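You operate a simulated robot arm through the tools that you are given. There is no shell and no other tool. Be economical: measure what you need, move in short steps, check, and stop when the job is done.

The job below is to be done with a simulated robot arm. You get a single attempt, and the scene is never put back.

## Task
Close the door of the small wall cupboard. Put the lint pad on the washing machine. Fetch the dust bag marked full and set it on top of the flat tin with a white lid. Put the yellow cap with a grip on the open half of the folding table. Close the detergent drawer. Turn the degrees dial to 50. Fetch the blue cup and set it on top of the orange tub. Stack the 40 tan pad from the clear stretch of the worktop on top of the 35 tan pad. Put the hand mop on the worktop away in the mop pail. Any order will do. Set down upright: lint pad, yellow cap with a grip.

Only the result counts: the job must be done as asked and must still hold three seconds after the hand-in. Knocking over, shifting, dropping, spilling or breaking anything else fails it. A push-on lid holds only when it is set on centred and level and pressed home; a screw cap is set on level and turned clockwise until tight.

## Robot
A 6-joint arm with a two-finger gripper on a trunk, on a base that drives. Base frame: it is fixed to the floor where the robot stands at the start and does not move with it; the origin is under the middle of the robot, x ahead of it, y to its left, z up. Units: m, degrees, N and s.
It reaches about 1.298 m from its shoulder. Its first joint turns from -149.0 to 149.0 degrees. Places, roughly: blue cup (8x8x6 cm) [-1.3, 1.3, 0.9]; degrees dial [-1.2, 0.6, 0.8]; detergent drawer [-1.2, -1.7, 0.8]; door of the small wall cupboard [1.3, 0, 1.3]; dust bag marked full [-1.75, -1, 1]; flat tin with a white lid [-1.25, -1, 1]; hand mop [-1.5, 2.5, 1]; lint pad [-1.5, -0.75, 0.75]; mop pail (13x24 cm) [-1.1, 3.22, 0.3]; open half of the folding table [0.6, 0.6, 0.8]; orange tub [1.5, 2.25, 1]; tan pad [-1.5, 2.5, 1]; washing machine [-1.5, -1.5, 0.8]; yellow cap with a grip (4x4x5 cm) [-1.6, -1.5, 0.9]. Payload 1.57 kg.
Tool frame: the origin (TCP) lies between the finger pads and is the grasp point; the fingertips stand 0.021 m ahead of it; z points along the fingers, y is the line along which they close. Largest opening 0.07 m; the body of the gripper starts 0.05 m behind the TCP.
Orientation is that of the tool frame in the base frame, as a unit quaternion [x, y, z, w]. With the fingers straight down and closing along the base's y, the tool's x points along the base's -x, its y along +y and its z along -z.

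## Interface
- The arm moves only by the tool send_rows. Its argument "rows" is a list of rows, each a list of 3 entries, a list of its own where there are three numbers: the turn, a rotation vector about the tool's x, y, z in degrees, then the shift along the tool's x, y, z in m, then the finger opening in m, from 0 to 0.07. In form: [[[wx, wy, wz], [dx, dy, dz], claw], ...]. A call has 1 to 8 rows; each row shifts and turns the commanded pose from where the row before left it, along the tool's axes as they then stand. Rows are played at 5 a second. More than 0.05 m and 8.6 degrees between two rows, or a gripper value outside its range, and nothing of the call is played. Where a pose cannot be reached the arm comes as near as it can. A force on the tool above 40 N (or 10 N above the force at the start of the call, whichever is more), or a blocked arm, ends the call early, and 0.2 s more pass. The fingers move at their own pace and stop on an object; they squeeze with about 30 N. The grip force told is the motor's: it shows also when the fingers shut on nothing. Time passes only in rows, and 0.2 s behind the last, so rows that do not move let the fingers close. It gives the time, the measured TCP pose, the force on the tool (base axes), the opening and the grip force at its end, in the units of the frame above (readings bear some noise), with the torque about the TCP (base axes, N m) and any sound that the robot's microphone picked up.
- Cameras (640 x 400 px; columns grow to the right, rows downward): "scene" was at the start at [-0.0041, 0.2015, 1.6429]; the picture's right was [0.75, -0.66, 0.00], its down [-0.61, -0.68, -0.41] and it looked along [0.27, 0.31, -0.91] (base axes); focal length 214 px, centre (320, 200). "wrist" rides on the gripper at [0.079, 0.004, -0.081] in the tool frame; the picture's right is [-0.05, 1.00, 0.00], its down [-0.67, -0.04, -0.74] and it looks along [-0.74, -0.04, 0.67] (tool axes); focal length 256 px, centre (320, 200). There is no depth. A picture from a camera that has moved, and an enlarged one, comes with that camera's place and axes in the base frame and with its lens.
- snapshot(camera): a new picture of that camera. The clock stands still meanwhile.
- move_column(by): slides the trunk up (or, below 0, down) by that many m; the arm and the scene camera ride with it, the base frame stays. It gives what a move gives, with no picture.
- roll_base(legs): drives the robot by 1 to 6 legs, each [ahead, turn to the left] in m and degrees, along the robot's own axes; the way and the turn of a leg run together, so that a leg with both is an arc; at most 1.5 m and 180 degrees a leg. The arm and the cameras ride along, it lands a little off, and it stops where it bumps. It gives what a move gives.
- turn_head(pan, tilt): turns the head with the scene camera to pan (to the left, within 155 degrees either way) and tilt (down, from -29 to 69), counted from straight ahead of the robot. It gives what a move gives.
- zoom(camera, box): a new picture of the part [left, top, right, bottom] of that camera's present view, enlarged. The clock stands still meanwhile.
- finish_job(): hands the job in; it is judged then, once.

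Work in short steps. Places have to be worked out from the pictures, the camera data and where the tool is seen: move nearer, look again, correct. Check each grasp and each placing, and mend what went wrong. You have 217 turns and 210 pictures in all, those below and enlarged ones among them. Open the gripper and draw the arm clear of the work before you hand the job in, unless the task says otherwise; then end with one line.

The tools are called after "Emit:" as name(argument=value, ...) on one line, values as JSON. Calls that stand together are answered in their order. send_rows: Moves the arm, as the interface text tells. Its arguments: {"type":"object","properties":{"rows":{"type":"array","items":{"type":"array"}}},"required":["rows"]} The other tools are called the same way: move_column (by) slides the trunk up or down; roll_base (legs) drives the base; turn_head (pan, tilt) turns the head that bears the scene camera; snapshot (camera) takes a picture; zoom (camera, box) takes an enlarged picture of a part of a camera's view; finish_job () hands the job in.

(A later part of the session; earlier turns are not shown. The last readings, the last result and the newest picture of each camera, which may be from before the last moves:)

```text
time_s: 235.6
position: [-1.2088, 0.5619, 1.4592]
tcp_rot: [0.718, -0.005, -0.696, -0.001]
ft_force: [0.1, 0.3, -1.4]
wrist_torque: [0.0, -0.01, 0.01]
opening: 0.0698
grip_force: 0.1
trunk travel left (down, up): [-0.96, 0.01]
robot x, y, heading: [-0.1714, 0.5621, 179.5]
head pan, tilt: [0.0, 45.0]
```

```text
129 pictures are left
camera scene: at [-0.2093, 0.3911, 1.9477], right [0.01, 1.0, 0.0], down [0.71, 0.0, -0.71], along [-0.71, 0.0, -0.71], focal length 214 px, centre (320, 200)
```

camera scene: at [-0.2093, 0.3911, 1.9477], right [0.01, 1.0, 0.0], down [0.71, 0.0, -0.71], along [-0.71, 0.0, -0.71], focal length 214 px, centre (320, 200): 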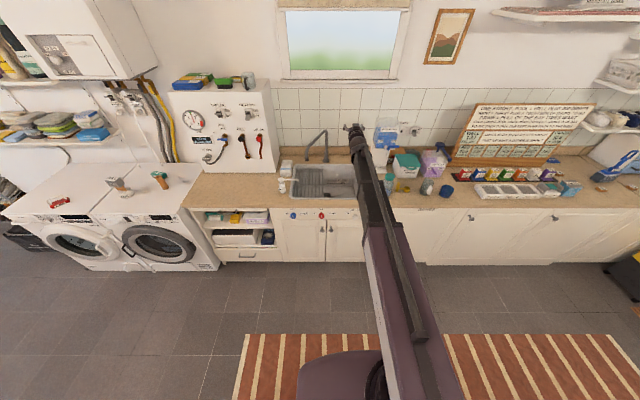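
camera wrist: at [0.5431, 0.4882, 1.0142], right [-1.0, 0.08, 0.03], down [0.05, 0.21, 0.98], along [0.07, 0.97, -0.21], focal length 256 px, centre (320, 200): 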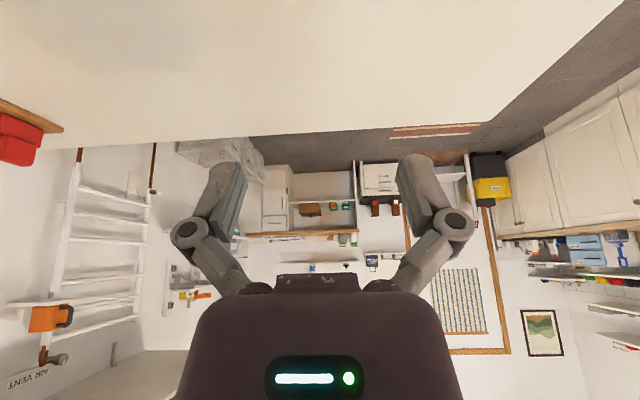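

I retract the arm 15 cm and shift to y=0.633, then lower to dial height.

Emit:
send_rows(rows=[[[0, 0, 0], [0, -0.035, -0.035], 0.07], [[0, 0, 0], [0, -0.035, -0.035], 0.07], [[0, 0, 0], [0, 0, -0.04], 0.07], [[0, 0, 0], [0, 0, -0.04], 0.07]])

Emit:
move_column(by=-0.38)

Emit:
move_column(by=-0.2)

Emit:
snapshot(camera="wrist")

Emit:
snapshot(camera="scene")

```text
time_s: 236.6
position: [-1.0706, 0.6164, 1.4627]
tcp_rot: [0.712, -0.003, -0.702, -0.002]
ft_force: [-1.3, -0.4, 0.5]
wrist_torque: [-0.03, -0.02, 0.01]
opening: 0.0696
grip_force: 0.0
out of reach, approached as far as the arm can: row 1
trunk travel left (down, up): [-0.96, 0.01]
robot x, y, heading: [-0.1758, 0.5633, 179.6]
head pan, tilt: [0.0, 45.0]
```

```text
time_s: 240.3
position: [-1.0718, 0.616, 1.0819]
tcp_rot: [0.712, -0.004, -0.702, -0.001]
ft_force: [0.4, 0.8, 0.5]
wrist_torque: [0.01, -0.02, 0.02]
opening: 0.07
grip_force: 0.1
trunk travel left (down, up): [-0.58, 0.39]
robot x, y, heading: [-0.1764, 0.5602, 179.8]
head pan, tilt: [0.0, 45.0]
```

```text
time_s: 242.5
position: [-1.0721, 0.6159, 0.8826]
tcp_rot: [0.712, -0.004, -0.702, 0.0]
ft_force: [1.2, 1.0, -0.4]
wrist_torque: [-0.02, 0.0, 0.0]
opening: 0.07
grip_force: 0.0
trunk travel left (down, up): [-0.38, 0.59]
robot x, y, heading: [-0.1767, 0.5608, 179.7]
head pan, tilt: [0.0, 45.0]
```

```text
128 pictures are left
camera wrist: at [-0.9893, 0.6122, 0.8039], right [-0.01, -1.0, 0.06], down [0.73, 0.03, 0.68], along [-0.68, 0.05, 0.73], focal length 256 px, centre (320, 200)
```

wrist: 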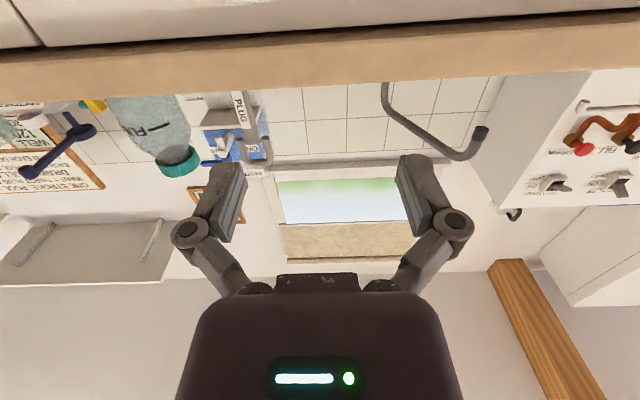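

```text
127 pictures are left
camera scene: at [-0.2092, 0.3912, 1.3678], right [0.01, 1.0, 0.0], down [0.71, 0.0, -0.71], along [-0.71, 0.0, -0.71], focal length 214 px, centre (320, 200)
```

scene: 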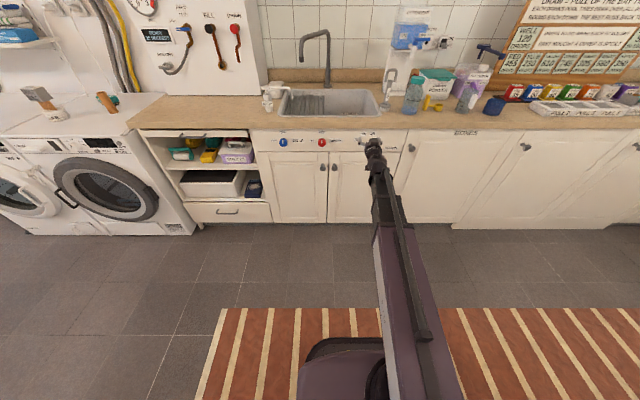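

Emit:
zoom(camera="scene", box=[330, 125, 430, 187])

```text
6.40 times, centred on (380, 156) of scene
camera zoom: at [-0.2092, 0.3912, 1.3678], right [0.01, 1.0, 0.0], down [0.71, 0.0, -0.71], along [-0.71, 0.0, -0.71], focal length 1373 px, centre (-64, 482)
```

zoom: 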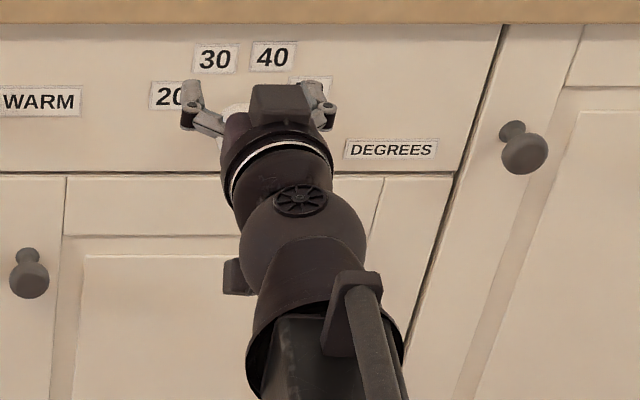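

The arm hides the dial; I shift it aside 12 cm to read the dial.

Emit:
send_rows(rows=[[[0, 0, 0], [0, -0.04, 0], 0.07], [[0, 0, 0], [0, -0.04, 0], 0.07], [[0, 0, 0], [0, -0.04, 0], 0.07]])

Emit:
zoom(camera="scene", box=[340, 125, 404, 165])

```text
time_s: 243.3
position: [-1.07, 0.7343, 0.8828]
tcp_rot: [0.713, -0.005, -0.701, -0.001]
ft_force: [0.2, 0.2, -0.1]
wrist_torque: [0.01, -0.01, 0.03]
opening: 0.0701
grip_force: 0.1
trunk travel left (down, up): [-0.38, 0.59]
robot x, y, heading: [-0.1718, 0.5622, 179.7]
head pan, tilt: [0.0, 45.0]
```

```text
10.00 times, centred on (372, 145) of scene
camera zoom: at [-0.2093, 0.391, 1.3677], right [0.01, 1.0, 0.0], down [0.71, 0.0, -0.71], along [-0.71, 0.0, -0.71], focal length 2145 px, centre (-200, 750)
```

zoom: 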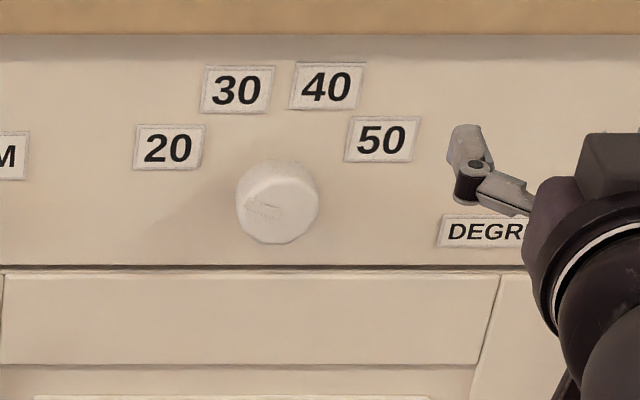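

Labels sit at about ±67° and ±22°. I zoom closer on the pointer.

Emit:
zoom(camera="scene", box=[360, 138, 376, 148])

```text
16.00 times, centred on (368, 143) of scene
camera zoom: at [-0.2093, 0.391, 1.3677], right [0.01, 1.0, 0.0], down [0.71, 0.0, -0.71], along [-0.71, 0.0, -0.71], focal length 3432 px, centre (-448, 1112)
```

zoom: 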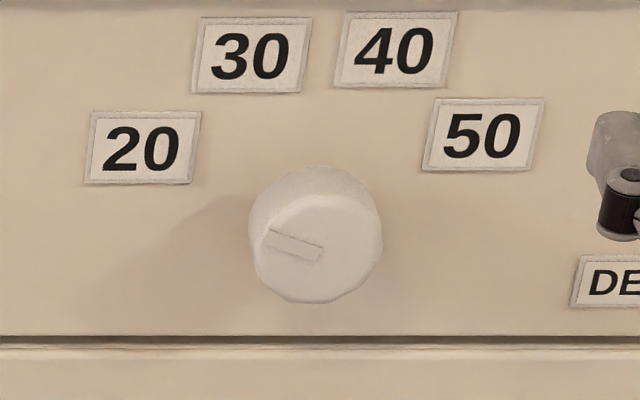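

Pointer is at 20 (~-70°); I need ~+137° clockwise. Dial face at about (-1.213,0.643,0.765). I align, pre-roll the tool by -68°, and lower to the dial axis.

Emit:
send_rows(rows=[[[0, 0, 0], [0, 0.045, 0], 0.07], [[0, 0, 0], [0, 0.046, 0], 0.07]])

Emit:
send_rows(rows=[[[0, 0, -8.5], [0, 0, 0], 0.07], [[0, 0, -8.5], [0, 0, 0], 0.07], [[0, 0, -8.5], [0, 0, 0], 0.07], [[0, 0, -8.5], [0, 0, 0], 0.07], [[0, 0, -8.5], [0, 0, 0], 0.07], [[0, 0, -8.5], [0, 0, 0], 0.07], [[0, 0, -8.5], [0, 0, 0], 0.07], [[0, 0, -8.5], [0, 0, 0], 0.07]])

Emit:
move_column(by=-0.118)

Emit:
snapshot(camera="wrist")

Emit:
zoom(camera="scene", box=[320, 70, 448, 150])

```text
time_s: 243.9
position: [-1.0706, 0.6433, 0.8811]
tcp_rot: [0.713, -0.005, -0.701, -0.001]
ft_force: [-0.5, 0.7, -0.1]
wrist_torque: [-0.02, 0.02, -0.01]
opening: 0.0703
grip_force: 0.0
trunk travel left (down, up): [-0.38, 0.59]
robot x, y, heading: [-0.1716, 0.5683, 179.8]
head pan, tilt: [0.0, 45.0]
```

```text
time_s: 245.7
position: [-1.0706, 0.6459, 0.8818]
tcp_rot: [0.593, 0.395, -0.581, -0.394]
ft_force: [0.9, 0.5, -0.9]
wrist_torque: [0.01, 0.02, 0.07]
opening: 0.07
grip_force: 0.1
trunk travel left (down, up): [-0.38, 0.59]
robot x, y, heading: [-0.1763, 0.5611, 179.7]
head pan, tilt: [0.0, 45.0]
```

```text
time_s: 247.2
position: [-1.0724, 0.6456, 0.7644]
tcp_rot: [0.594, 0.393, -0.581, -0.393]
ft_force: [0.7, -0.7, 0.8]
wrist_torque: [0.02, -0.03, -0.03]
opening: 0.07
grip_force: 0.1
trunk travel left (down, up): [-0.262, 0.708]
robot x, y, heading: [-0.1742, 0.5615, 179.5]
head pan, tilt: [0.0, 45.0]
```

```text
123 pictures are left
camera wrist: at [-0.9893, 0.7178, 0.7312], right [0.01, -0.43, -0.9], down [0.74, -0.61, 0.3], along [-0.68, -0.67, 0.31], focal length 256 px, centre (320, 200)
```

wrist: 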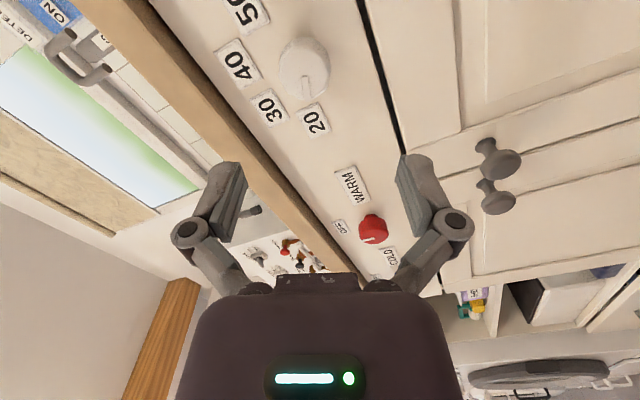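

```text
5.00 times, centred on (384, 110) of scene
camera zoom: at [-0.2092, 0.3912, 1.2498], right [0.01, 1.0, 0.0], down [0.71, 0.0, -0.71], along [-0.71, 0.0, -0.71], focal length 1072 px, centre (0, 650)
```

zoom: 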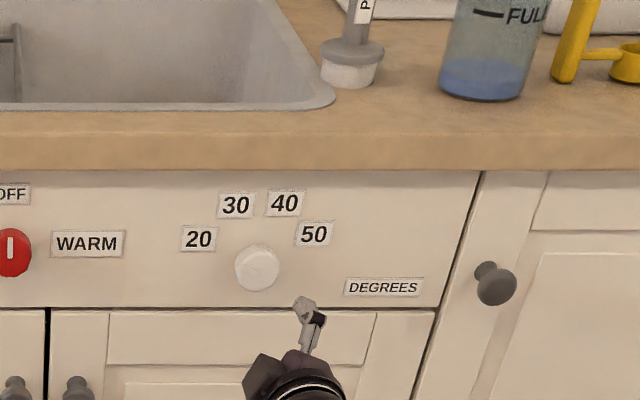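

Refined dial centre (y 0.641, z 0.771). Advance onto the knob with open fingers.

Emit:
move_column(by=0.006)

Emit:
send_rows(rows=[[[0, 0, 0], [-0.0037, 0.0015, 0.045], 0.07], [[0, 0, 0], [0, 0, 0.045], 0.07], [[0, 0, 0], [0, 0, 0.03], 0.07]])

Emit:
snapshot(camera="wrist")

```text
time_s: 247.7
position: [-1.0709, 0.6458, 0.7703]
tcp_rot: [0.593, 0.394, -0.582, -0.393]
ft_force: [-0.4, -0.1, -0.1]
wrist_torque: [0.0, 0.01, -0.04]
opening: 0.07
grip_force: 0.1
trunk travel left (down, up): [-0.268, 0.702]
robot x, y, heading: [-0.1765, 0.5646, 179.8]
head pan, tilt: [0.0, 45.0]
```

```text
time_s: 248.5
position: [-1.1912, 0.6419, 0.7701]
tcp_rot: [0.593, 0.395, -0.581, -0.392]
ft_force: [-1.0, 0.0, 0.6]
wrist_torque: [0.0, 0.03, -0.01]
opening: 0.0701
grip_force: 0.1
trunk travel left (down, up): [-0.268, 0.702]
robot x, y, heading: [-0.1715, 0.5578, 179.7]
head pan, tilt: [0.0, 45.0]
```

```text
121 pictures are left
camera wrist: at [-1.1085, 0.7141, 0.737], right [0.01, -0.43, -0.9], down [0.74, -0.61, 0.3], along [-0.68, -0.67, 0.31], focal length 256 px, centre (320, 200)
```

wrist: 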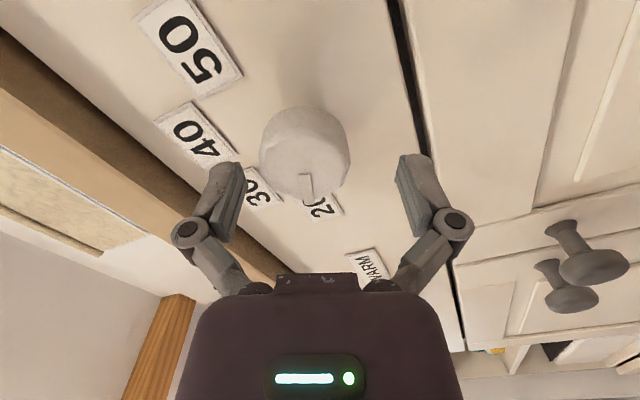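

Knob slightly left of centre; correct 6 mm, advance 2.5 cm and close.

Emit:
send_rows(rows=[[[0, 0, 0], [0, -0.006, 0.01], 0.07], [[0, 0, 0], [0, 0, 0.014], 0.07]])

Emit:
snapshot(camera="wrist")

```text
time_s: 249.1
position: [-1.2151, 0.6436, 0.7695]
tcp_rot: [0.594, 0.394, -0.581, -0.393]
ft_force: [0.6, -0.6, 0.2]
wrist_torque: [0.0, -0.04, 0.01]
opening: 0.0701
grip_force: 0.1
out of reach, approached as far as the arm can: row 1
trunk travel left (down, up): [-0.268, 0.702]
robot x, y, heading: [-0.1737, 0.5623, 179.6]
head pan, tilt: [0.0, 45.0]
```

```text
120 pictures are left
camera wrist: at [-1.1329, 0.7161, 0.737], right [0.01, -0.43, -0.9], down [0.74, -0.61, 0.3], along [-0.68, -0.67, 0.31], focal length 256 px, centre (320, 200)
```

wrist: 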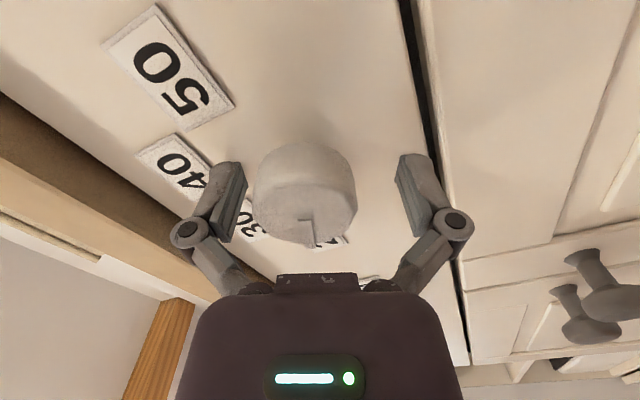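

Raise 6 mm to centre, then close on the knob.

Emit:
move_column(by=0.006)

Emit:
send_rows(rows=[[[0, 0, 0], [0, 0, 0], 0.03], [[0, 0, 0], [0, 0, 0], 0.02], [[0, 0, 0], [0, 0, 0], 0.02], [[0, 0, 0], [0, 0, 0], 0.02]])

Emit:
snapshot(camera="wrist")

```text
time_s: 249.7
position: [-1.2159, 0.6439, 0.7749]
tcp_rot: [0.594, 0.395, -0.582, -0.392]
ft_force: [-0.1, 0.8, -0.6]
wrist_torque: [0.01, 0.0, -0.01]
opening: 0.0698
grip_force: 0.1
trunk travel left (down, up): [-0.274, 0.696]
robot x, y, heading: [-0.1739, 0.5622, 180.0]
head pan, tilt: [0.0, 45.0]
```

```text
time_s: 250.5
position: [-1.2101, 0.6436, 0.7774]
tcp_rot: [0.594, 0.394, -0.581, -0.393]
ft_force: [22.7, -3.1, -4.5]
wrist_torque: [-0.19, 0.46, -0.2]
opening: 0.0422
grip_force: 16.4
trunk travel left (down, up): [-0.274, 0.696]
robot x, y, heading: [-0.1713, 0.5657, 179.4]
head pan, tilt: [0.0, 45.0]
stopped in row 4: the force on the tool passed its limit at 42 N (the readings are from after the stop); the commanded pose is now the measured one
```

```text
119 pictures are left
camera wrist: at [-1.1272, 0.7164, 0.7436], right [0.01, -0.43, -0.9], down [0.74, -0.61, 0.3], along [-0.68, -0.67, 0.31], focal length 256 px, centre (320, 200)
```

wrist: 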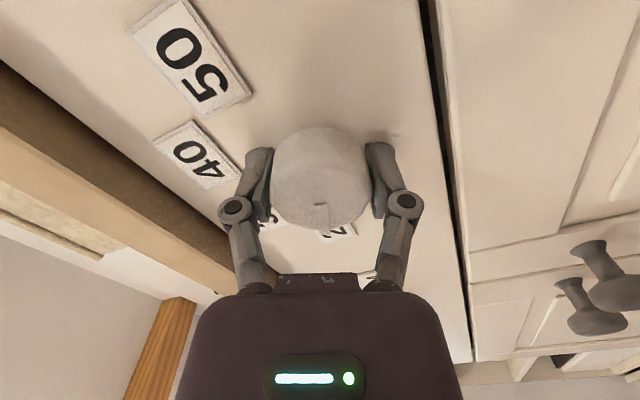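

Closing pushed the tips on the panel; I open, back off 8 mm and close again.

Emit:
send_rows(rows=[[[0, 0, 0], [0, 0, -0.004], 0.055], [[0, 0, 0], [0, 0, -0.006], 0.055], [[0, 0, 0], [0, 0, 0], 0.035], [[0, 0, 0], [0, 0, 0], 0.02], [[0, 0, 0], [0, 0, 0], 0.02]])

Emit:
snapshot(camera="wrist")

```text
time_s: 251.7
position: [-1.2036, 0.6447, 0.7756]
tcp_rot: [0.594, 0.393, -0.581, -0.394]
ft_force: [0.2, 0.9, 1.5]
wrist_torque: [-0.02, -0.01, -0.03]
opening: 0.0412
grip_force: 32.1
trunk travel left (down, up): [-0.274, 0.696]
robot x, y, heading: [-0.1737, 0.562, 179.7]
head pan, tilt: [0.0, 45.0]
```

```text
118 pictures are left
camera wrist: at [-1.1204, 0.7173, 0.7432], right [0.01, -0.43, -0.9], down [0.73, -0.61, 0.3], along [-0.68, -0.67, 0.31], focal length 256 px, centre (320, 200)
```

wrist: 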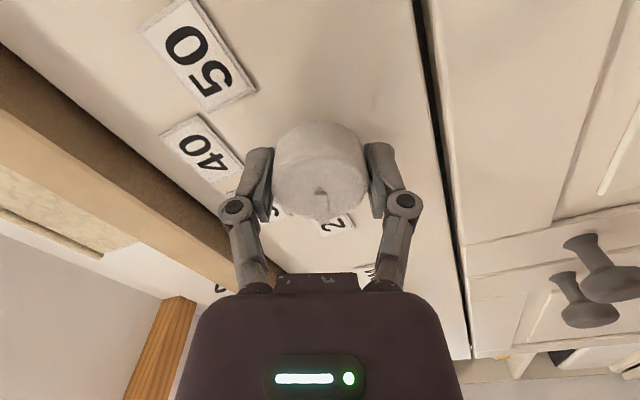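

Clean grip. Turn clockwise in steps.

Emit:
send_rows(rows=[[[0, 0, 8.4], [0, 0, 0], 0.02], [[0, 0, 8.4], [0, 0, 0], 0.02], [[0, 0, 8.4], [0, 0, 0], 0.02], [[0, 0, 8.4], [0, 0, 0], 0.02], [[0, 0, 8.4], [0, 0, 0], 0.02], [[0, 0, 8.4], [0, 0, 0], 0.02], [[0, 0, 8.4], [0, 0, 0], 0.02], [[0, 0, 8.4], [0, 0, 0], 0.02]])

Emit:
send_rows(rows=[[[0, 0, 8.4], [0, 0, 0], 0.02], [[0, 0, 8.4], [0, 0, 0], 0.02], [[0, 0, 8.4], [0, 0, 0], 0.02], [[0, 0, 8.4], [0, 0, 0], 0.02], [[0, 0, 8.4], [0, 0, 0], 0.02]])

Emit:
zoom(camera="scene", box=[340, 105, 404, 145])

Emit:
snapshot(camera="wrist")

```text
time_s: 253.5
position: [-1.2024, 0.6474, 0.7769]
tcp_rot: [0.712, -0.004, -0.702, -0.007]
ft_force: [-17.2, 24.6, 18.5]
wrist_torque: [0.09, 0.02, -0.1]
opening: 0.0414
grip_force: 31.8
trunk travel left (down, up): [-0.274, 0.696]
robot x, y, heading: [-0.1729, 0.5601, 179.6]
head pan, tilt: [0.0, 45.0]
```

```text
time_s: 254.7
position: [-1.2017, 0.6474, 0.7757]
tcp_rot: [0.663, -0.259, -0.658, 0.246]
ft_force: [10.3, 30.0, -9.9]
wrist_torque: [0.02, -0.08, -0.4]
opening: 0.0419
grip_force: 32.5
trunk travel left (down, up): [-0.274, 0.696]
robot x, y, heading: [-0.1772, 0.5641, 179.5]
head pan, tilt: [0.0, 45.0]
```

```text
10.00 times, centred on (372, 125) of scene
camera zoom: at [-0.2097, 0.3935, 1.2617], right [0.01, 1.0, 0.0], down [0.71, -0.01, -0.71], along [-0.71, 0.0, -0.71], focal length 2145 px, centre (-200, 950)
```

zoom: 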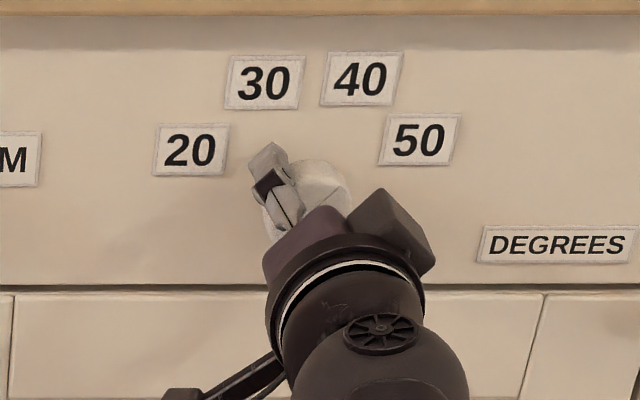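

```text
116 pictures are left
camera wrist: at [-1.1203, 0.5919, 0.72], right [-0.02, -0.71, 0.71], down [0.75, 0.46, 0.48], along [-0.67, 0.54, 0.52], focal length 256 px, centre (320, 200)
```

wrist: 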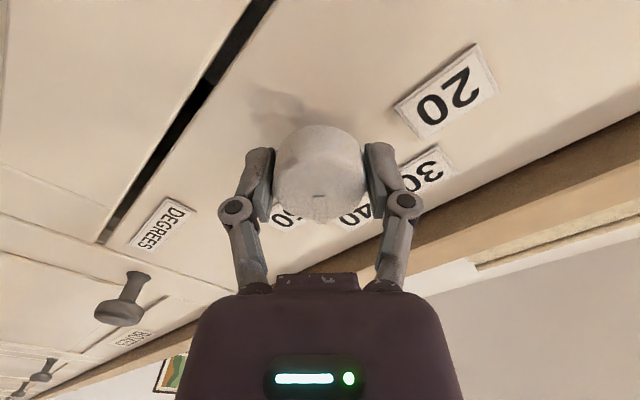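

Turned ~109°, forces from small axis offset; I relieve 3 mm and turn the remaining ~28°.

Emit:
send_rows(rows=[[[0, 0, 0], [-0.002, -0.0023, 0], 0.02], [[0, 0, 8.4], [0, 0, 0], 0.02], [[0, 0, 8.4], [0, 0, 0], 0.02], [[0, 0, 8.4], [0, 0, 0], 0.02]])

Emit:
snapshot(camera="wrist")

```text
time_s: 255.7
position: [-1.2034, 0.6489, 0.7758]
tcp_rot: [0.593, -0.395, -0.587, 0.385]
ft_force: [15.7, 13.1, -16.5]
wrist_torque: [0.22, -0.34, -0.16]
opening: 0.0417
grip_force: 31.9
trunk travel left (down, up): [-0.274, 0.696]
robot x, y, heading: [-0.1736, 0.5648, 179.8]
head pan, tilt: [0.0, 45.0]
```

```text
115 pictures are left
camera wrist: at [-1.1217, 0.5739, 0.749], right [-0.02, -0.34, 0.94], down [0.75, 0.62, 0.24], along [-0.67, 0.71, 0.24], focal length 256 px, centre (320, 200)
```

wrist: 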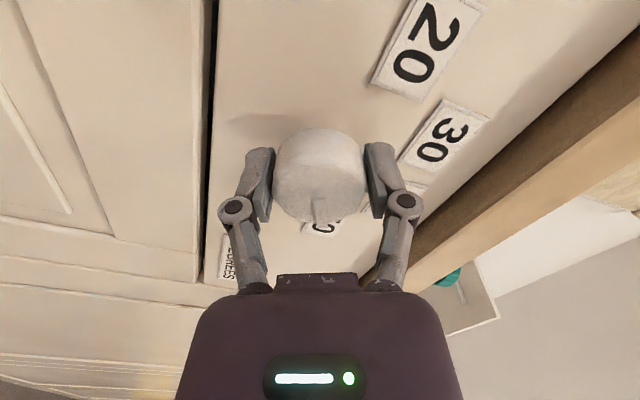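

Pointer now aims at the 50 label. Release, back off, and inspect.

Emit:
send_rows(rows=[[[0, 0, 0], [0, 0, 0], 0.06], [[0, 0, 0], [0, 0, 0], 0.07], [[0, 0, 0], [0, 0, -0.03], 0.07], [[0, 0, 0], [0, 0, -0.04], 0.07], [[0, 0, 0], [0, 0, -0.04], 0.07]])

Emit:
snapshot(camera="wrist")

Emit:
zoom(camera="scene", box=[360, 115, 376, 125])

```text
time_s: 256.9
position: [-1.0923, 0.6439, 0.7767]
tcp_rot: [0.593, -0.394, -0.588, 0.384]
ft_force: [0.1, -0.2, -0.2]
wrist_torque: [0.02, -0.02, -0.04]
opening: 0.07
grip_force: 0.1
trunk travel left (down, up): [-0.274, 0.696]
robot x, y, heading: [-0.1752, 0.5582, 179.6]
head pan, tilt: [0.0, 45.0]
```

```text
114 pictures are left
camera wrist: at [-1.011, 0.5704, 0.7496], right [-0.02, -0.34, 0.94], down [0.75, 0.62, 0.24], along [-0.66, 0.71, 0.25], focal length 256 px, centre (320, 200)
```

wrist: 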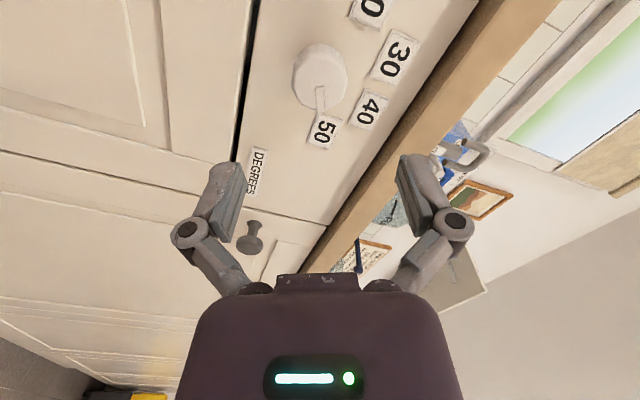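

```text
16.00 times, centred on (368, 120) of scene
camera zoom: at [-0.2093, 0.3912, 1.2617], right [0.01, 1.0, 0.0], down [0.71, 0.0, -0.71], along [-0.71, 0.0, -0.71], focal length 3432 px, centre (-448, 1480)
```

zoom: 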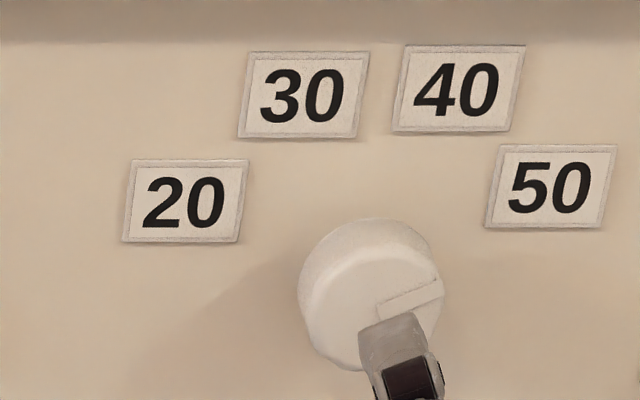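

Label spacing analysis suggests labels at ±25°/±75°, so the pointer may be ~10° short. I look closer from the wrist.

Emit:
zoom(camera="wrist", box=[240, 0, 432, 120])

Emit:
send_rows(rows=[[[0, 0, 8.5], [0, 0, -0.01], 0.07], [[0, 0, 5], [0, 0, -0.0], 0.07]])

Emit:
zoom(camera="scene", box=[360, 115, 376, 125])

```text
3.33 times, centred on (336, 60) of wrist
camera zoom: at [-1.011, 0.5704, 0.7496], right [-0.02, -0.34, 0.94], down [0.75, 0.62, 0.24], along [-0.66, 0.71, 0.25], focal length 853 px, centre (267, 667)
```

zoom: 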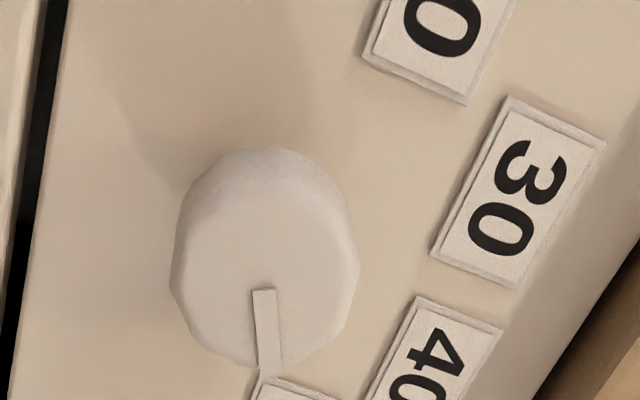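

```text
time_s: 257.5
position: [-1.0825, 0.6451, 0.7768]
tcp_rot: [0.543, -0.461, -0.539, 0.45]
ft_force: [0.1, -1.1, 0.3]
wrist_torque: [-0.04, 0.01, 0.01]
opening: 0.0699
grip_force: 0.0
trunk travel left (down, up): [-0.274, 0.696]
robot x, y, heading: [-0.1707, 0.5607, 179.5]
head pan, tilt: [0.0, 45.0]
```

```text
16.00 times, centred on (368, 120) of scene
camera zoom: at [-0.209, 0.3912, 1.2617], right [0.01, 1.0, 0.0], down [0.71, 0.0, -0.71], along [-0.71, 0.0, -0.71], focal length 3432 px, centre (-448, 1480)
```

zoom: 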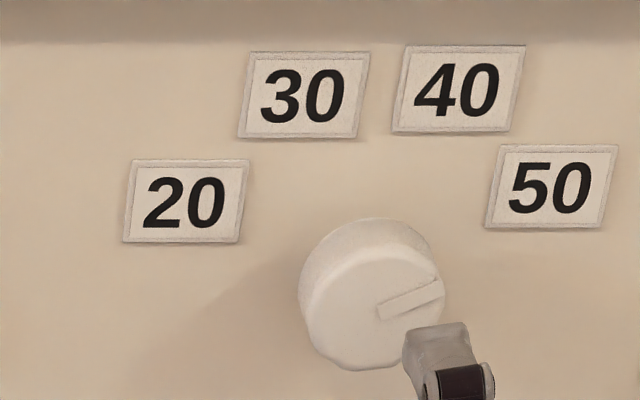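

Ray computation puts the labels at ±23°/±70° and the pointer now at ~69° — on 50. Dial done. Next the blue cup: raise, restore the tool to pointing down, and drive along.

Emit:
move_column(by=0.4)

Emit:
send_rows(rows=[[[0, 0, -8.5], [0, 0, 0], 0.07], [[0, 0, -8.5], [0, 0, 0], 0.07], [[0, 0, -8.5], [0, 0, 0], 0.07], [[0, 0, -8.5], [0, 0, 0], 0.07], [[0, 0, -8.5], [0, 0, 0], 0.07], [[0, 0, -8.5], [0, 0, 0], 0.07], [[0, 0, -8.5], [0, 0, 0], 0.07], [[0, 0, -8.5], [0, 0, 0], 0.07]])

Emit:
send_rows(rows=[[[0, 0, -8.5], [0, 0, 0], 0.07], [[0, 0, -3], [0, 0, 0], 0.07], [[0, 8.5, 0], [0, 0, 0], 0.07], [[0, 8.5, 0], [0, 0, 0], 0.07], [[0, 8.5, 0], [0, 0, 0], 0.07], [[0, 8.5, 0], [0, 0, 0], 0.07], [[0, 8.5, 0], [0, 0, 0], 0.07], [[0, 8.5, 0], [0, 0, 0], 0.07]])

Emit:
send_rows(rows=[[[0, 8.5, 0], [0, 0, 0], 0.07], [[0, 8.5, 0], [0, 0, 0], 0.07], [[0, 8.5, 0], [0, 0, 0], 0.07], [[0, 8.5, 0], [0, 0, 0], 0.07], [[0, 5, 0], [0, 0, 0], 0.07]])

Emit:
roll_base(legs=[[0, -90], [0.7, 0], [0, 90]])

Emit:
snapshot(camera="scene")

Emit:
snapshot(camera="wrist")

```text
time_s: 261.4
position: [-1.082, 0.6459, 1.1765]
tcp_rot: [0.543, -0.461, -0.539, 0.449]
ft_force: [0.2, 0.4, -0.2]
wrist_torque: [-0.01, -0.02, 0.03]
opening: 0.0704
grip_force: 0.1
trunk travel left (down, up): [-0.674, 0.296]
robot x, y, heading: [-0.1746, 0.5624, 179.8]
head pan, tilt: [0.0, 45.0]
```

```text
time_s: 263.2
position: [-1.0824, 0.6459, 1.176]
tcp_rot: [0.708, -0.078, -0.698, 0.071]
ft_force: [0.7, -1.1, 0.4]
wrist_torque: [0.0, -0.01, -0.05]
opening: 0.0698
grip_force: 0.1
trunk travel left (down, up): [-0.674, 0.296]
robot x, y, heading: [-0.1745, 0.5628, 179.8]
head pan, tilt: [0.0, 45.0]
```

```text
time_s: 265.0
position: [-1.0829, 0.6449, 1.0325]
tcp_rot: [0.946, -0.007, -0.325, 0.004]
ft_force: [-0.3, -1.1, -0.1]
wrist_torque: [-0.02, -0.02, -0.01]
opening: 0.0698
grip_force: 0.1
out of reach, approached as far as the arm can: row 3, 4, 5, 6, 7, 8
trunk travel left (down, up): [-0.674, 0.296]
robot x, y, heading: [-0.1777, 0.56, 179.8]
head pan, tilt: [0.0, 45.0]
```

```text
time_s: 266.2
position: [-1.0836, 0.6456, 0.993]
tcp_rot: [1.0, -0.004, 0.008, 0.006]
ft_force: [-0.2, 0.1, 0.0]
wrist_torque: [0.02, 0.0, 0.02]
opening: 0.0699
grip_force: 0.1
out of reach, approached as far as the arm can: row 1, 2, 3, 4
trunk travel left (down, up): [-0.674, 0.296]
robot x, y, heading: [-0.1727, 0.5596, 179.7]
head pan, tilt: [0.0, 45.0]
```

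```text
time_s: 282.2
position: [-1.081, 1.345, 0.9925]
tcp_rot: [1.0, -0.001, 0.008, 0.006]
ft_force: [-0.4, 0.8, -0.5]
wrist_torque: [0.01, 0.01, 0.0]
opening: 0.0701
grip_force: 0.0
trunk travel left (down, up): [-0.674, 0.296]
robot x, y, heading: [-0.1687, 1.2621, 179.6]
head pan, tilt: [0.0, 45.0]
```

```text
110 pictures are left
camera scene: at [-0.206, 1.0917, 1.6618], right [0.01, 1.0, 0.0], down [0.71, 0.0, -0.71], along [-0.71, 0.0, -0.71], focal length 214 px, centre (320, 200)
```

scene: 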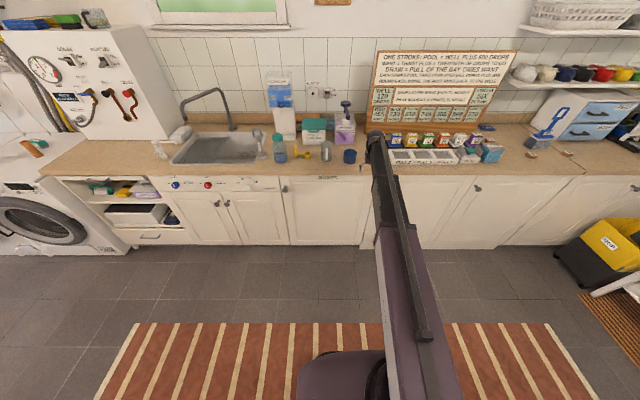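

```text
109 pictures are left
camera wrist: at [-1.0018, 1.3423, 1.0747], right [-0.06, -1.0, 0.01], down [-0.68, 0.05, 0.73], along [-0.73, 0.03, -0.68], focal length 256 px, centre (320, 200)
```

wrist: 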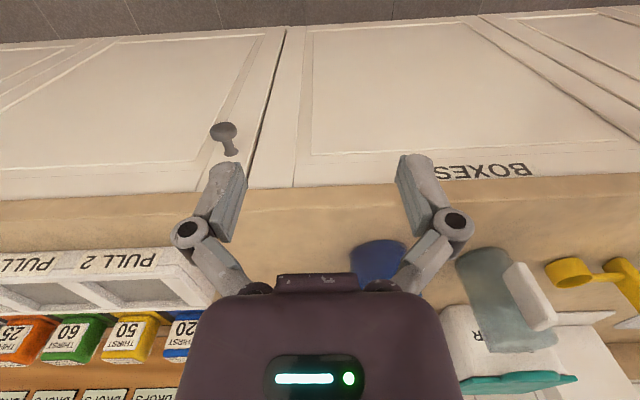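

Cup at about (-1.33,1.27). Raise, move over and look down.

Emit:
move_column(by=0.15)

Emit:
send_rows(rows=[[[0, 0, 0], [-0.04, 0.03, 0], 0.07], [[0, 0, 0], [-0.04, 0.03, 0], 0.07], [[0, 0, 0], [-0.04, 0.02, 0], 0.07]])

Emit:
snapshot(camera="wrist")

Emit:
zoom(camera="scene", box=[300, 130, 428, 210])

```text
time_s: 284.0
position: [-1.0801, 1.3445, 1.1442]
tcp_rot: [1.0, -0.001, 0.008, 0.007]
ft_force: [0.5, -0.6, -0.6]
wrist_torque: [0.01, 0.01, 0.02]
opening: 0.07
grip_force: 0.0
trunk travel left (down, up): [-0.824, 0.146]
robot x, y, heading: [-0.1664, 1.2608, 179.5]
head pan, tilt: [0.0, 45.0]
```

```text
time_s: 284.8
position: [-1.2026, 1.2631, 1.1431]
tcp_rot: [1.0, -0.002, 0.008, 0.006]
ft_force: [0.1, 0.3, -0.9]
wrist_torque: [0.02, 0.0, -0.05]
opening: 0.07
grip_force: 0.0
trunk travel left (down, up): [-0.824, 0.146]
robot x, y, heading: [-0.1708, 1.2616, 179.9]
head pan, tilt: [0.0, 45.0]
```

```text
108 pictures are left
camera wrist: at [-1.1237, 1.2614, 1.224], right [-0.06, -1.0, 0.01], down [-0.68, 0.05, 0.73], along [-0.73, 0.03, -0.68], focal length 256 px, centre (320, 200)
```

wrist: 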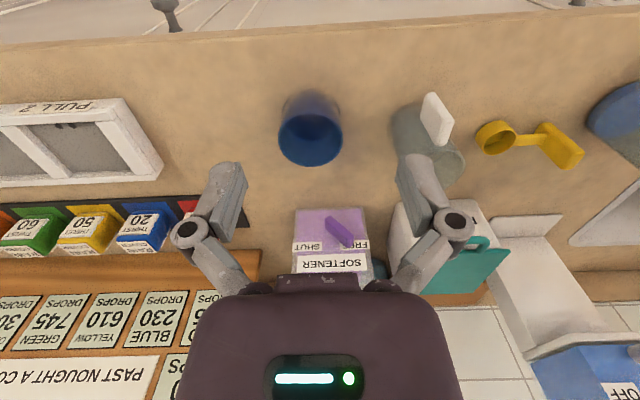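

```text
5.00 times, centred on (364, 170) of scene
camera zoom: at [-0.2071, 1.091, 1.8116], right [0.01, 1.0, 0.0], down [0.71, 0.0, -0.71], along [-0.71, 0.0, -0.71], focal length 1072 px, centre (100, 350)
```

zoom: 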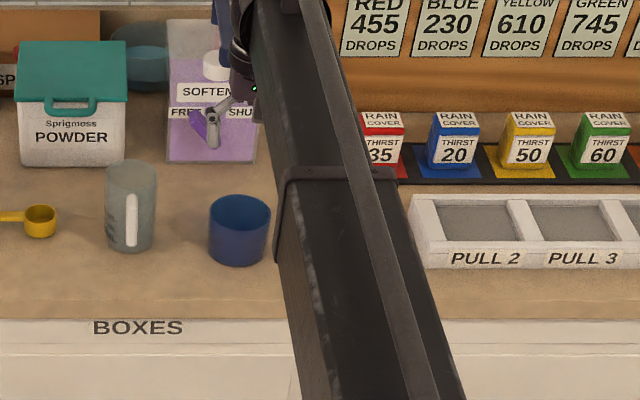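

Open cup: rim centre ≈(-1.307,1.272), rim z≈0.955. It's wider than the gripper, so I'll pinch its +y wall. Drive ahead 10 cm and shift.

Emit:
roll_base(legs=[[0.1, 0]])

Emit:
send_rows(rows=[[[0, 0, 0], [0, -0.047, 0], 0.05]])

Emit:
move_column(by=-0.1)

Emit:
snapshot(camera="wrist")

```text
time_s: 286.0
position: [-1.3001, 1.2645, 1.1407]
tcp_rot: [1.0, -0.002, 0.008, 0.007]
ft_force: [-1.1, 0.1, -1.7]
wrist_torque: [0.0, -0.08, 0.05]
opening: 0.0699
grip_force: 0.1
trunk travel left (down, up): [-0.824, 0.146]
robot x, y, heading: [-0.268, 1.2612, 179.8]
head pan, tilt: [0.0, 45.0]
```

```text
time_s: 286.4
position: [-1.2986, 1.3129, 1.1422]
tcp_rot: [1.0, -0.002, 0.008, 0.006]
ft_force: [-0.1, 0.4, -0.3]
wrist_torque: [0.0, 0.01, 0.02]
opening: 0.0502
grip_force: 0.0
trunk travel left (down, up): [-0.824, 0.146]
robot x, y, heading: [-0.2687, 1.2618, 179.9]
head pan, tilt: [0.0, 45.0]
```

```text
time_s: 287.8
position: [-1.2982, 1.3108, 1.0429]
tcp_rot: [1.0, -0.002, 0.007, 0.007]
ft_force: [0.1, 0.7, 0.0]
wrist_torque: [0.0, -0.01, 0.0]
opening: 0.05
grip_force: 0.1
trunk travel left (down, up): [-0.724, 0.246]
robot x, y, heading: [-0.2675, 1.2607, 179.9]
head pan, tilt: [0.0, 45.0]
```

```text
106 pictures are left
camera wrist: at [-1.2191, 1.3092, 1.1251], right [-0.06, -1.0, 0.01], down [-0.68, 0.05, 0.73], along [-0.73, 0.03, -0.68], focal length 256 px, centre (320, 200)
```

wrist: 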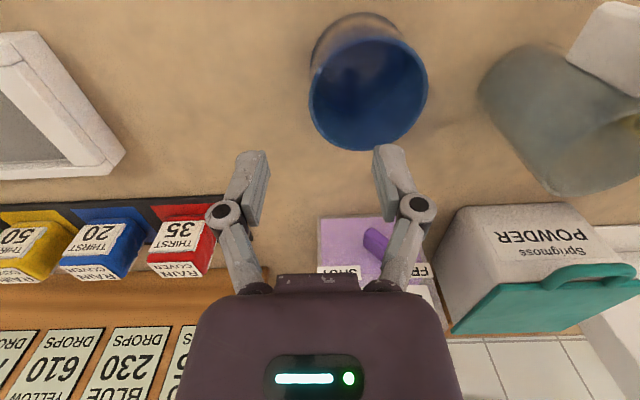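

Rim centre refined to (-1.297,1.278,0.955). Shift 5 mm and lower so the wall sits between the fingers.

Emit:
send_rows(rows=[[[0, 0, 0], [0, -0.004, 0], 0.05]])

Emit:
move_column(by=-0.06)

Emit:
snapshot(camera="wrist")

```text
time_s: 288.2
position: [-1.2982, 1.3145, 1.0435]
tcp_rot: [1.0, -0.002, 0.007, 0.007]
ft_force: [-0.3, -0.5, -0.3]
wrist_torque: [-0.01, 0.01, 0.01]
opening: 0.0499
grip_force: 0.1
trunk travel left (down, up): [-0.724, 0.246]
robot x, y, heading: [-0.2669, 1.261, 179.6]
head pan, tilt: [0.0, 45.0]
```

```text
time_s: 289.2
position: [-1.2978, 1.3154, 0.9841]
tcp_rot: [1.0, -0.002, 0.007, 0.008]
ft_force: [0.3, -0.2, -0.3]
wrist_torque: [0.0, 0.0, -0.01]
opening: 0.0504
grip_force: 0.0
trunk travel left (down, up): [-0.664, 0.306]
robot x, y, heading: [-0.2691, 1.2636, 179.7]
head pan, tilt: [0.0, 45.0]
```

```text
105 pictures are left
camera wrist: at [-1.2193, 1.3129, 1.0651], right [-0.06, -1.0, 0.01], down [-0.68, 0.05, 0.73], along [-0.73, 0.03, -0.68], focal length 256 px, centre (320, 200)
```

wrist: 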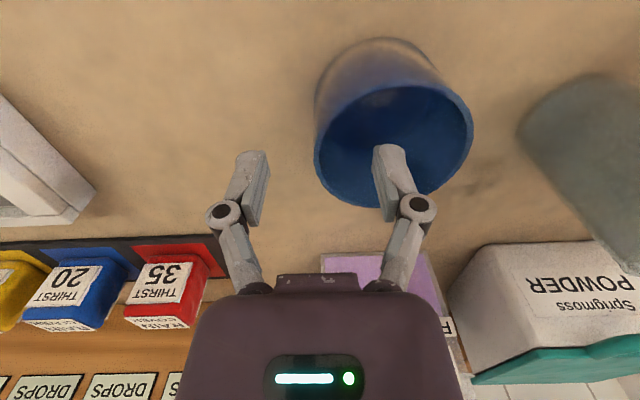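

Good: wall between the fingers. Lower 4 cm and close.

Emit:
move_column(by=-0.04)

Emit:
send_rows(rows=[[[0, 0, 0], [0, 0, 0], 0.02], [[0, 0, 0], [0, 0, 0], 0.0], [[0, 0, 0], [0, 0, 0], 0.0], [[0, 0, 0], [0, 0, 0], 0.0]])

Emit:
move_column(by=0.12)

Emit:
snapshot(camera="wrist")

```text
time_s: 290.0
position: [-1.298, 1.315, 0.9437]
tcp_rot: [1.0, -0.002, 0.008, 0.006]
ft_force: [-0.4, 0.5, -0.2]
wrist_torque: [0.01, 0.0, -0.04]
opening: 0.0502
grip_force: 0.1
trunk travel left (down, up): [-0.624, 0.346]
robot x, y, heading: [-0.2679, 1.2606, 179.6]
head pan, tilt: [0.0, 45.0]
```

```text
time_s: 291.0
position: [-1.2979, 1.3155, 0.9432]
tcp_rot: [1.0, -0.002, 0.007, 0.005]
ft_force: [0.7, 0.7, 0.5]
wrist_torque: [0.05, -0.02, 0.0]
opening: 0.0059
grip_force: 30.3
trunk travel left (down, up): [-0.624, 0.346]
robot x, y, heading: [-0.2714, 1.2626, 179.8]
head pan, tilt: [0.0, 45.0]
```

```text
time_s: 292.5
position: [-1.2973, 1.3167, 1.0626]
tcp_rot: [1.0, -0.002, 0.008, 0.006]
ft_force: [0.4, -0.5, -0.4]
wrist_torque: [-0.01, -0.01, 0.0]
opening: 0.0058
grip_force: 29.9
trunk travel left (down, up): [-0.744, 0.226]
robot x, y, heading: [-0.2671, 1.2672, 179.8]
head pan, tilt: [0.0, 45.0]
```

```text
104 pictures are left
camera wrist: at [-1.2195, 1.3128, 1.1448], right [-0.06, -1.0, 0.01], down [-0.68, 0.05, 0.73], along [-0.73, 0.03, -0.68], focal length 256 px, centre (320, 200)
```

wrist: 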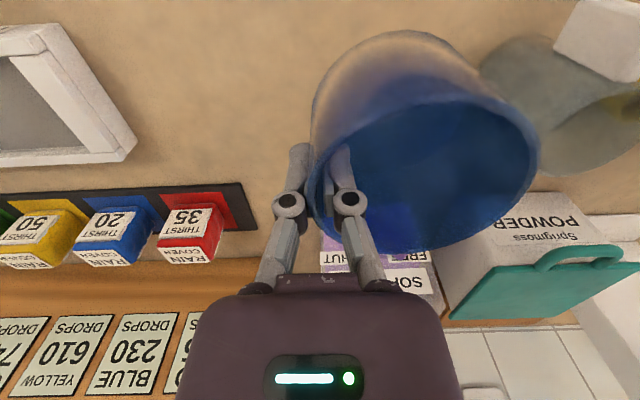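

Cup held (wall 0.006). I raise it and drive toward the shelf with the orange tub, looking as I go.

Emit:
move_column(by=0.16)

Emit:
roll_base(legs=[[-0.2, 0], [0, -90], [0.5, 0], [0, -60]])

Emit:
turn_head(pan=-10, tilt=30)

Emit:
snapshot(camera="scene")

```text
time_s: 294.3
position: [-1.2981, 1.3142, 1.2232]
tcp_rot: [1.0, -0.002, 0.008, 0.006]
ft_force: [0.3, 0.1, -0.6]
wrist_torque: [-0.02, -0.03, 0.0]
opening: 0.006
grip_force: 29.8
trunk travel left (down, up): [-0.904, 0.066]
robot x, y, heading: [-0.2635, 1.2629, 179.9]
head pan, tilt: [0.0, 45.0]
```

```text
time_s: 308.9
position: [0.869, 2.2179, 1.2239]
tcp_rot: [-0.251, 0.968, 0.005, -0.009]
ft_force: [0.4, -0.8, -0.7]
wrist_torque: [-0.03, 0.0, 0.01]
opening: 0.0061
grip_force: 29.8
trunk travel left (down, up): [-0.904, 0.066]
robot x, y, heading: [-0.0561, 1.7635, 29.3]
head pan, tilt: [0.0, 45.0]
```

```text
time_s: 309.6
position: [0.8687, 2.2191, 1.223]
tcp_rot: [-0.252, 0.968, 0.004, -0.01]
ft_force: [-0.9, 0.1, 0.6]
wrist_torque: [0.01, 0.0, -0.03]
opening: 0.0061
grip_force: 30.5
trunk travel left (down, up): [-0.904, 0.066]
robot x, y, heading: [-0.0578, 1.7618, 29.0]
head pan, tilt: [-10.0, 30.0]
```

```text
103 pictures are left
camera scene: at [-0.0939, 1.9171, 1.9142], right [0.33, -0.94, 0.0], down [-0.47, -0.17, -0.87], along [0.82, 0.29, -0.5], focal length 214 px, centre (320, 200)
```

scene: 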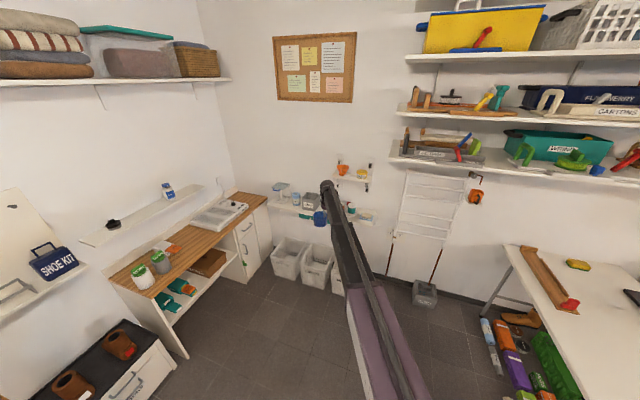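

Zoom on that shelf.

Emit:
zoom(camera="scene", box=[260, 150, 388, 230])

```text
5.00 times, centred on (324, 190) of scene
camera zoom: at [-0.0939, 1.9171, 1.9142], right [0.33, -0.94, 0.0], down [-0.47, -0.17, -0.87], along [0.82, 0.29, -0.5], focal length 1072 px, centre (300, 250)
```

zoom: 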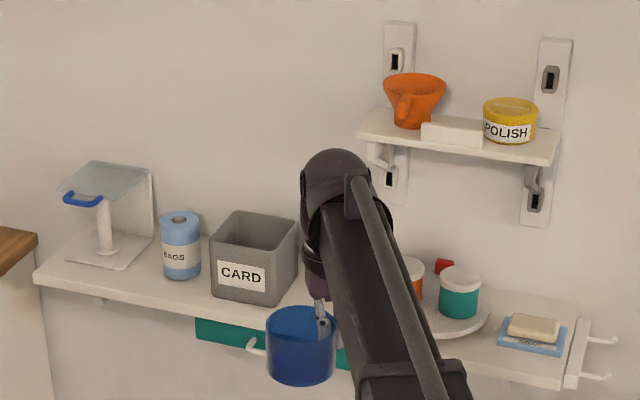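

The orange tub is on a round tray behind the arm, with a small shelf above. I drive closer and turn to see it unobstructed.

Emit:
roll_base(legs=[[0.25, 0], [0, -24]])

Emit:
turn_head(pan=10, tilt=35)

Emit:
zoom(camera="scene", box=[240, 100, 480, 250])

Emit:
snapshot(camera="wrist")

```text
time_s: 313.5
position: [1.1909, 1.9227, 1.2229]
tcp_rot: [-0.046, 0.999, 0.007, -0.008]
ft_force: [-0.3, 0.0, -1.4]
wrist_torque: [-0.02, 0.01, -0.02]
opening: 0.0061
grip_force: 30.2
trunk travel left (down, up): [-0.904, 0.066]
robot x, y, heading: [0.1588, 1.8842, 5.8]
head pan, tilt: [-10.0, 30.0]
```

```text
time_s: 314.3
position: [1.1903, 1.923, 1.222]
tcp_rot: [-0.045, 0.999, 0.006, -0.007]
ft_force: [0.4, 0.1, 0.5]
wrist_torque: [-0.01, 0.01, 0.01]
opening: 0.006
grip_force: 29.7
trunk travel left (down, up): [-0.904, 0.066]
robot x, y, heading: [0.1587, 1.8855, 5.7]
head pan, tilt: [10.0, 35.0]
```

```text
2.67 times, centred on (360, 175) of scene
camera zoom: at [0.1828, 2.0734, 1.9066], right [0.27, -0.96, 0.0], down [-0.55, -0.15, -0.82], along [0.79, 0.22, -0.57], focal length 572 px, centre (213, 267)
```

zoom: 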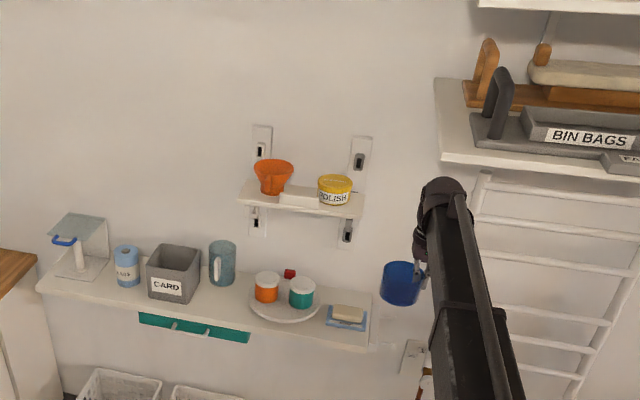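

```text
100 pictures are left
camera wrist: at [1.1129, 1.9208, 1.305], right [-0.04, 1.0, 0.01], down [0.68, 0.02, 0.73], along [0.73, 0.04, -0.68], focal length 256 px, centre (320, 200)
```

wrist: 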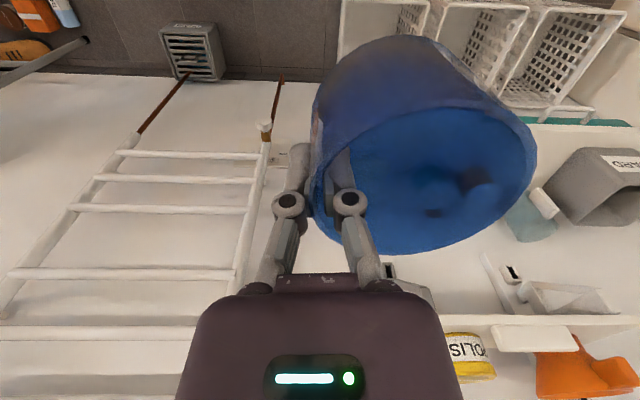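

I lower the trunk to get a second vantage of the tub for triangulation.

Emit:
move_column(by=-0.3)

Emit:
turn_head(pan=10, tilt=25)

Emit:
zoom(camera="scene", box=[260, 130, 420, 230])

```text
time_s: 317.3
position: [1.19, 1.9235, 0.9228]
tcp_rot: [-0.046, 0.999, 0.006, -0.008]
ft_force: [0.5, 0.7, -0.2]
wrist_torque: [-0.02, 0.02, -0.03]
opening: 0.0059
grip_force: 30.7
trunk travel left (down, up): [-0.604, 0.366]
robot x, y, heading: [0.1601, 1.8856, 5.7]
head pan, tilt: [10.0, 35.0]
```

```text
time_s: 318.1
position: [1.1904, 1.9227, 0.9233]
tcp_rot: [-0.046, 0.999, 0.006, -0.009]
ft_force: [0.9, 0.2, -1.0]
wrist_torque: [0.0, -0.02, 0.0]
opening: 0.0058
grip_force: 30.1
trunk travel left (down, up): [-0.604, 0.366]
robot x, y, heading: [0.1563, 1.8863, 5.5]
head pan, tilt: [10.0, 25.0]
```

```text
4.00 times, centred on (340, 180) of scene
camera zoom: at [0.1868, 2.0744, 1.6223], right [0.27, -0.96, 0.0], down [-0.41, -0.11, -0.91], along [0.87, 0.25, -0.42], focal length 858 px, centre (240, 280)
```

zoom: 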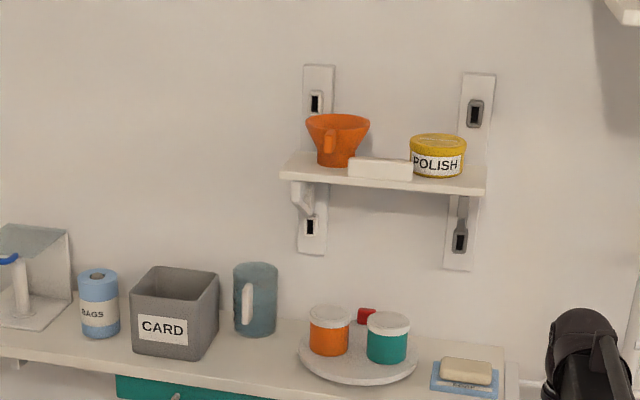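

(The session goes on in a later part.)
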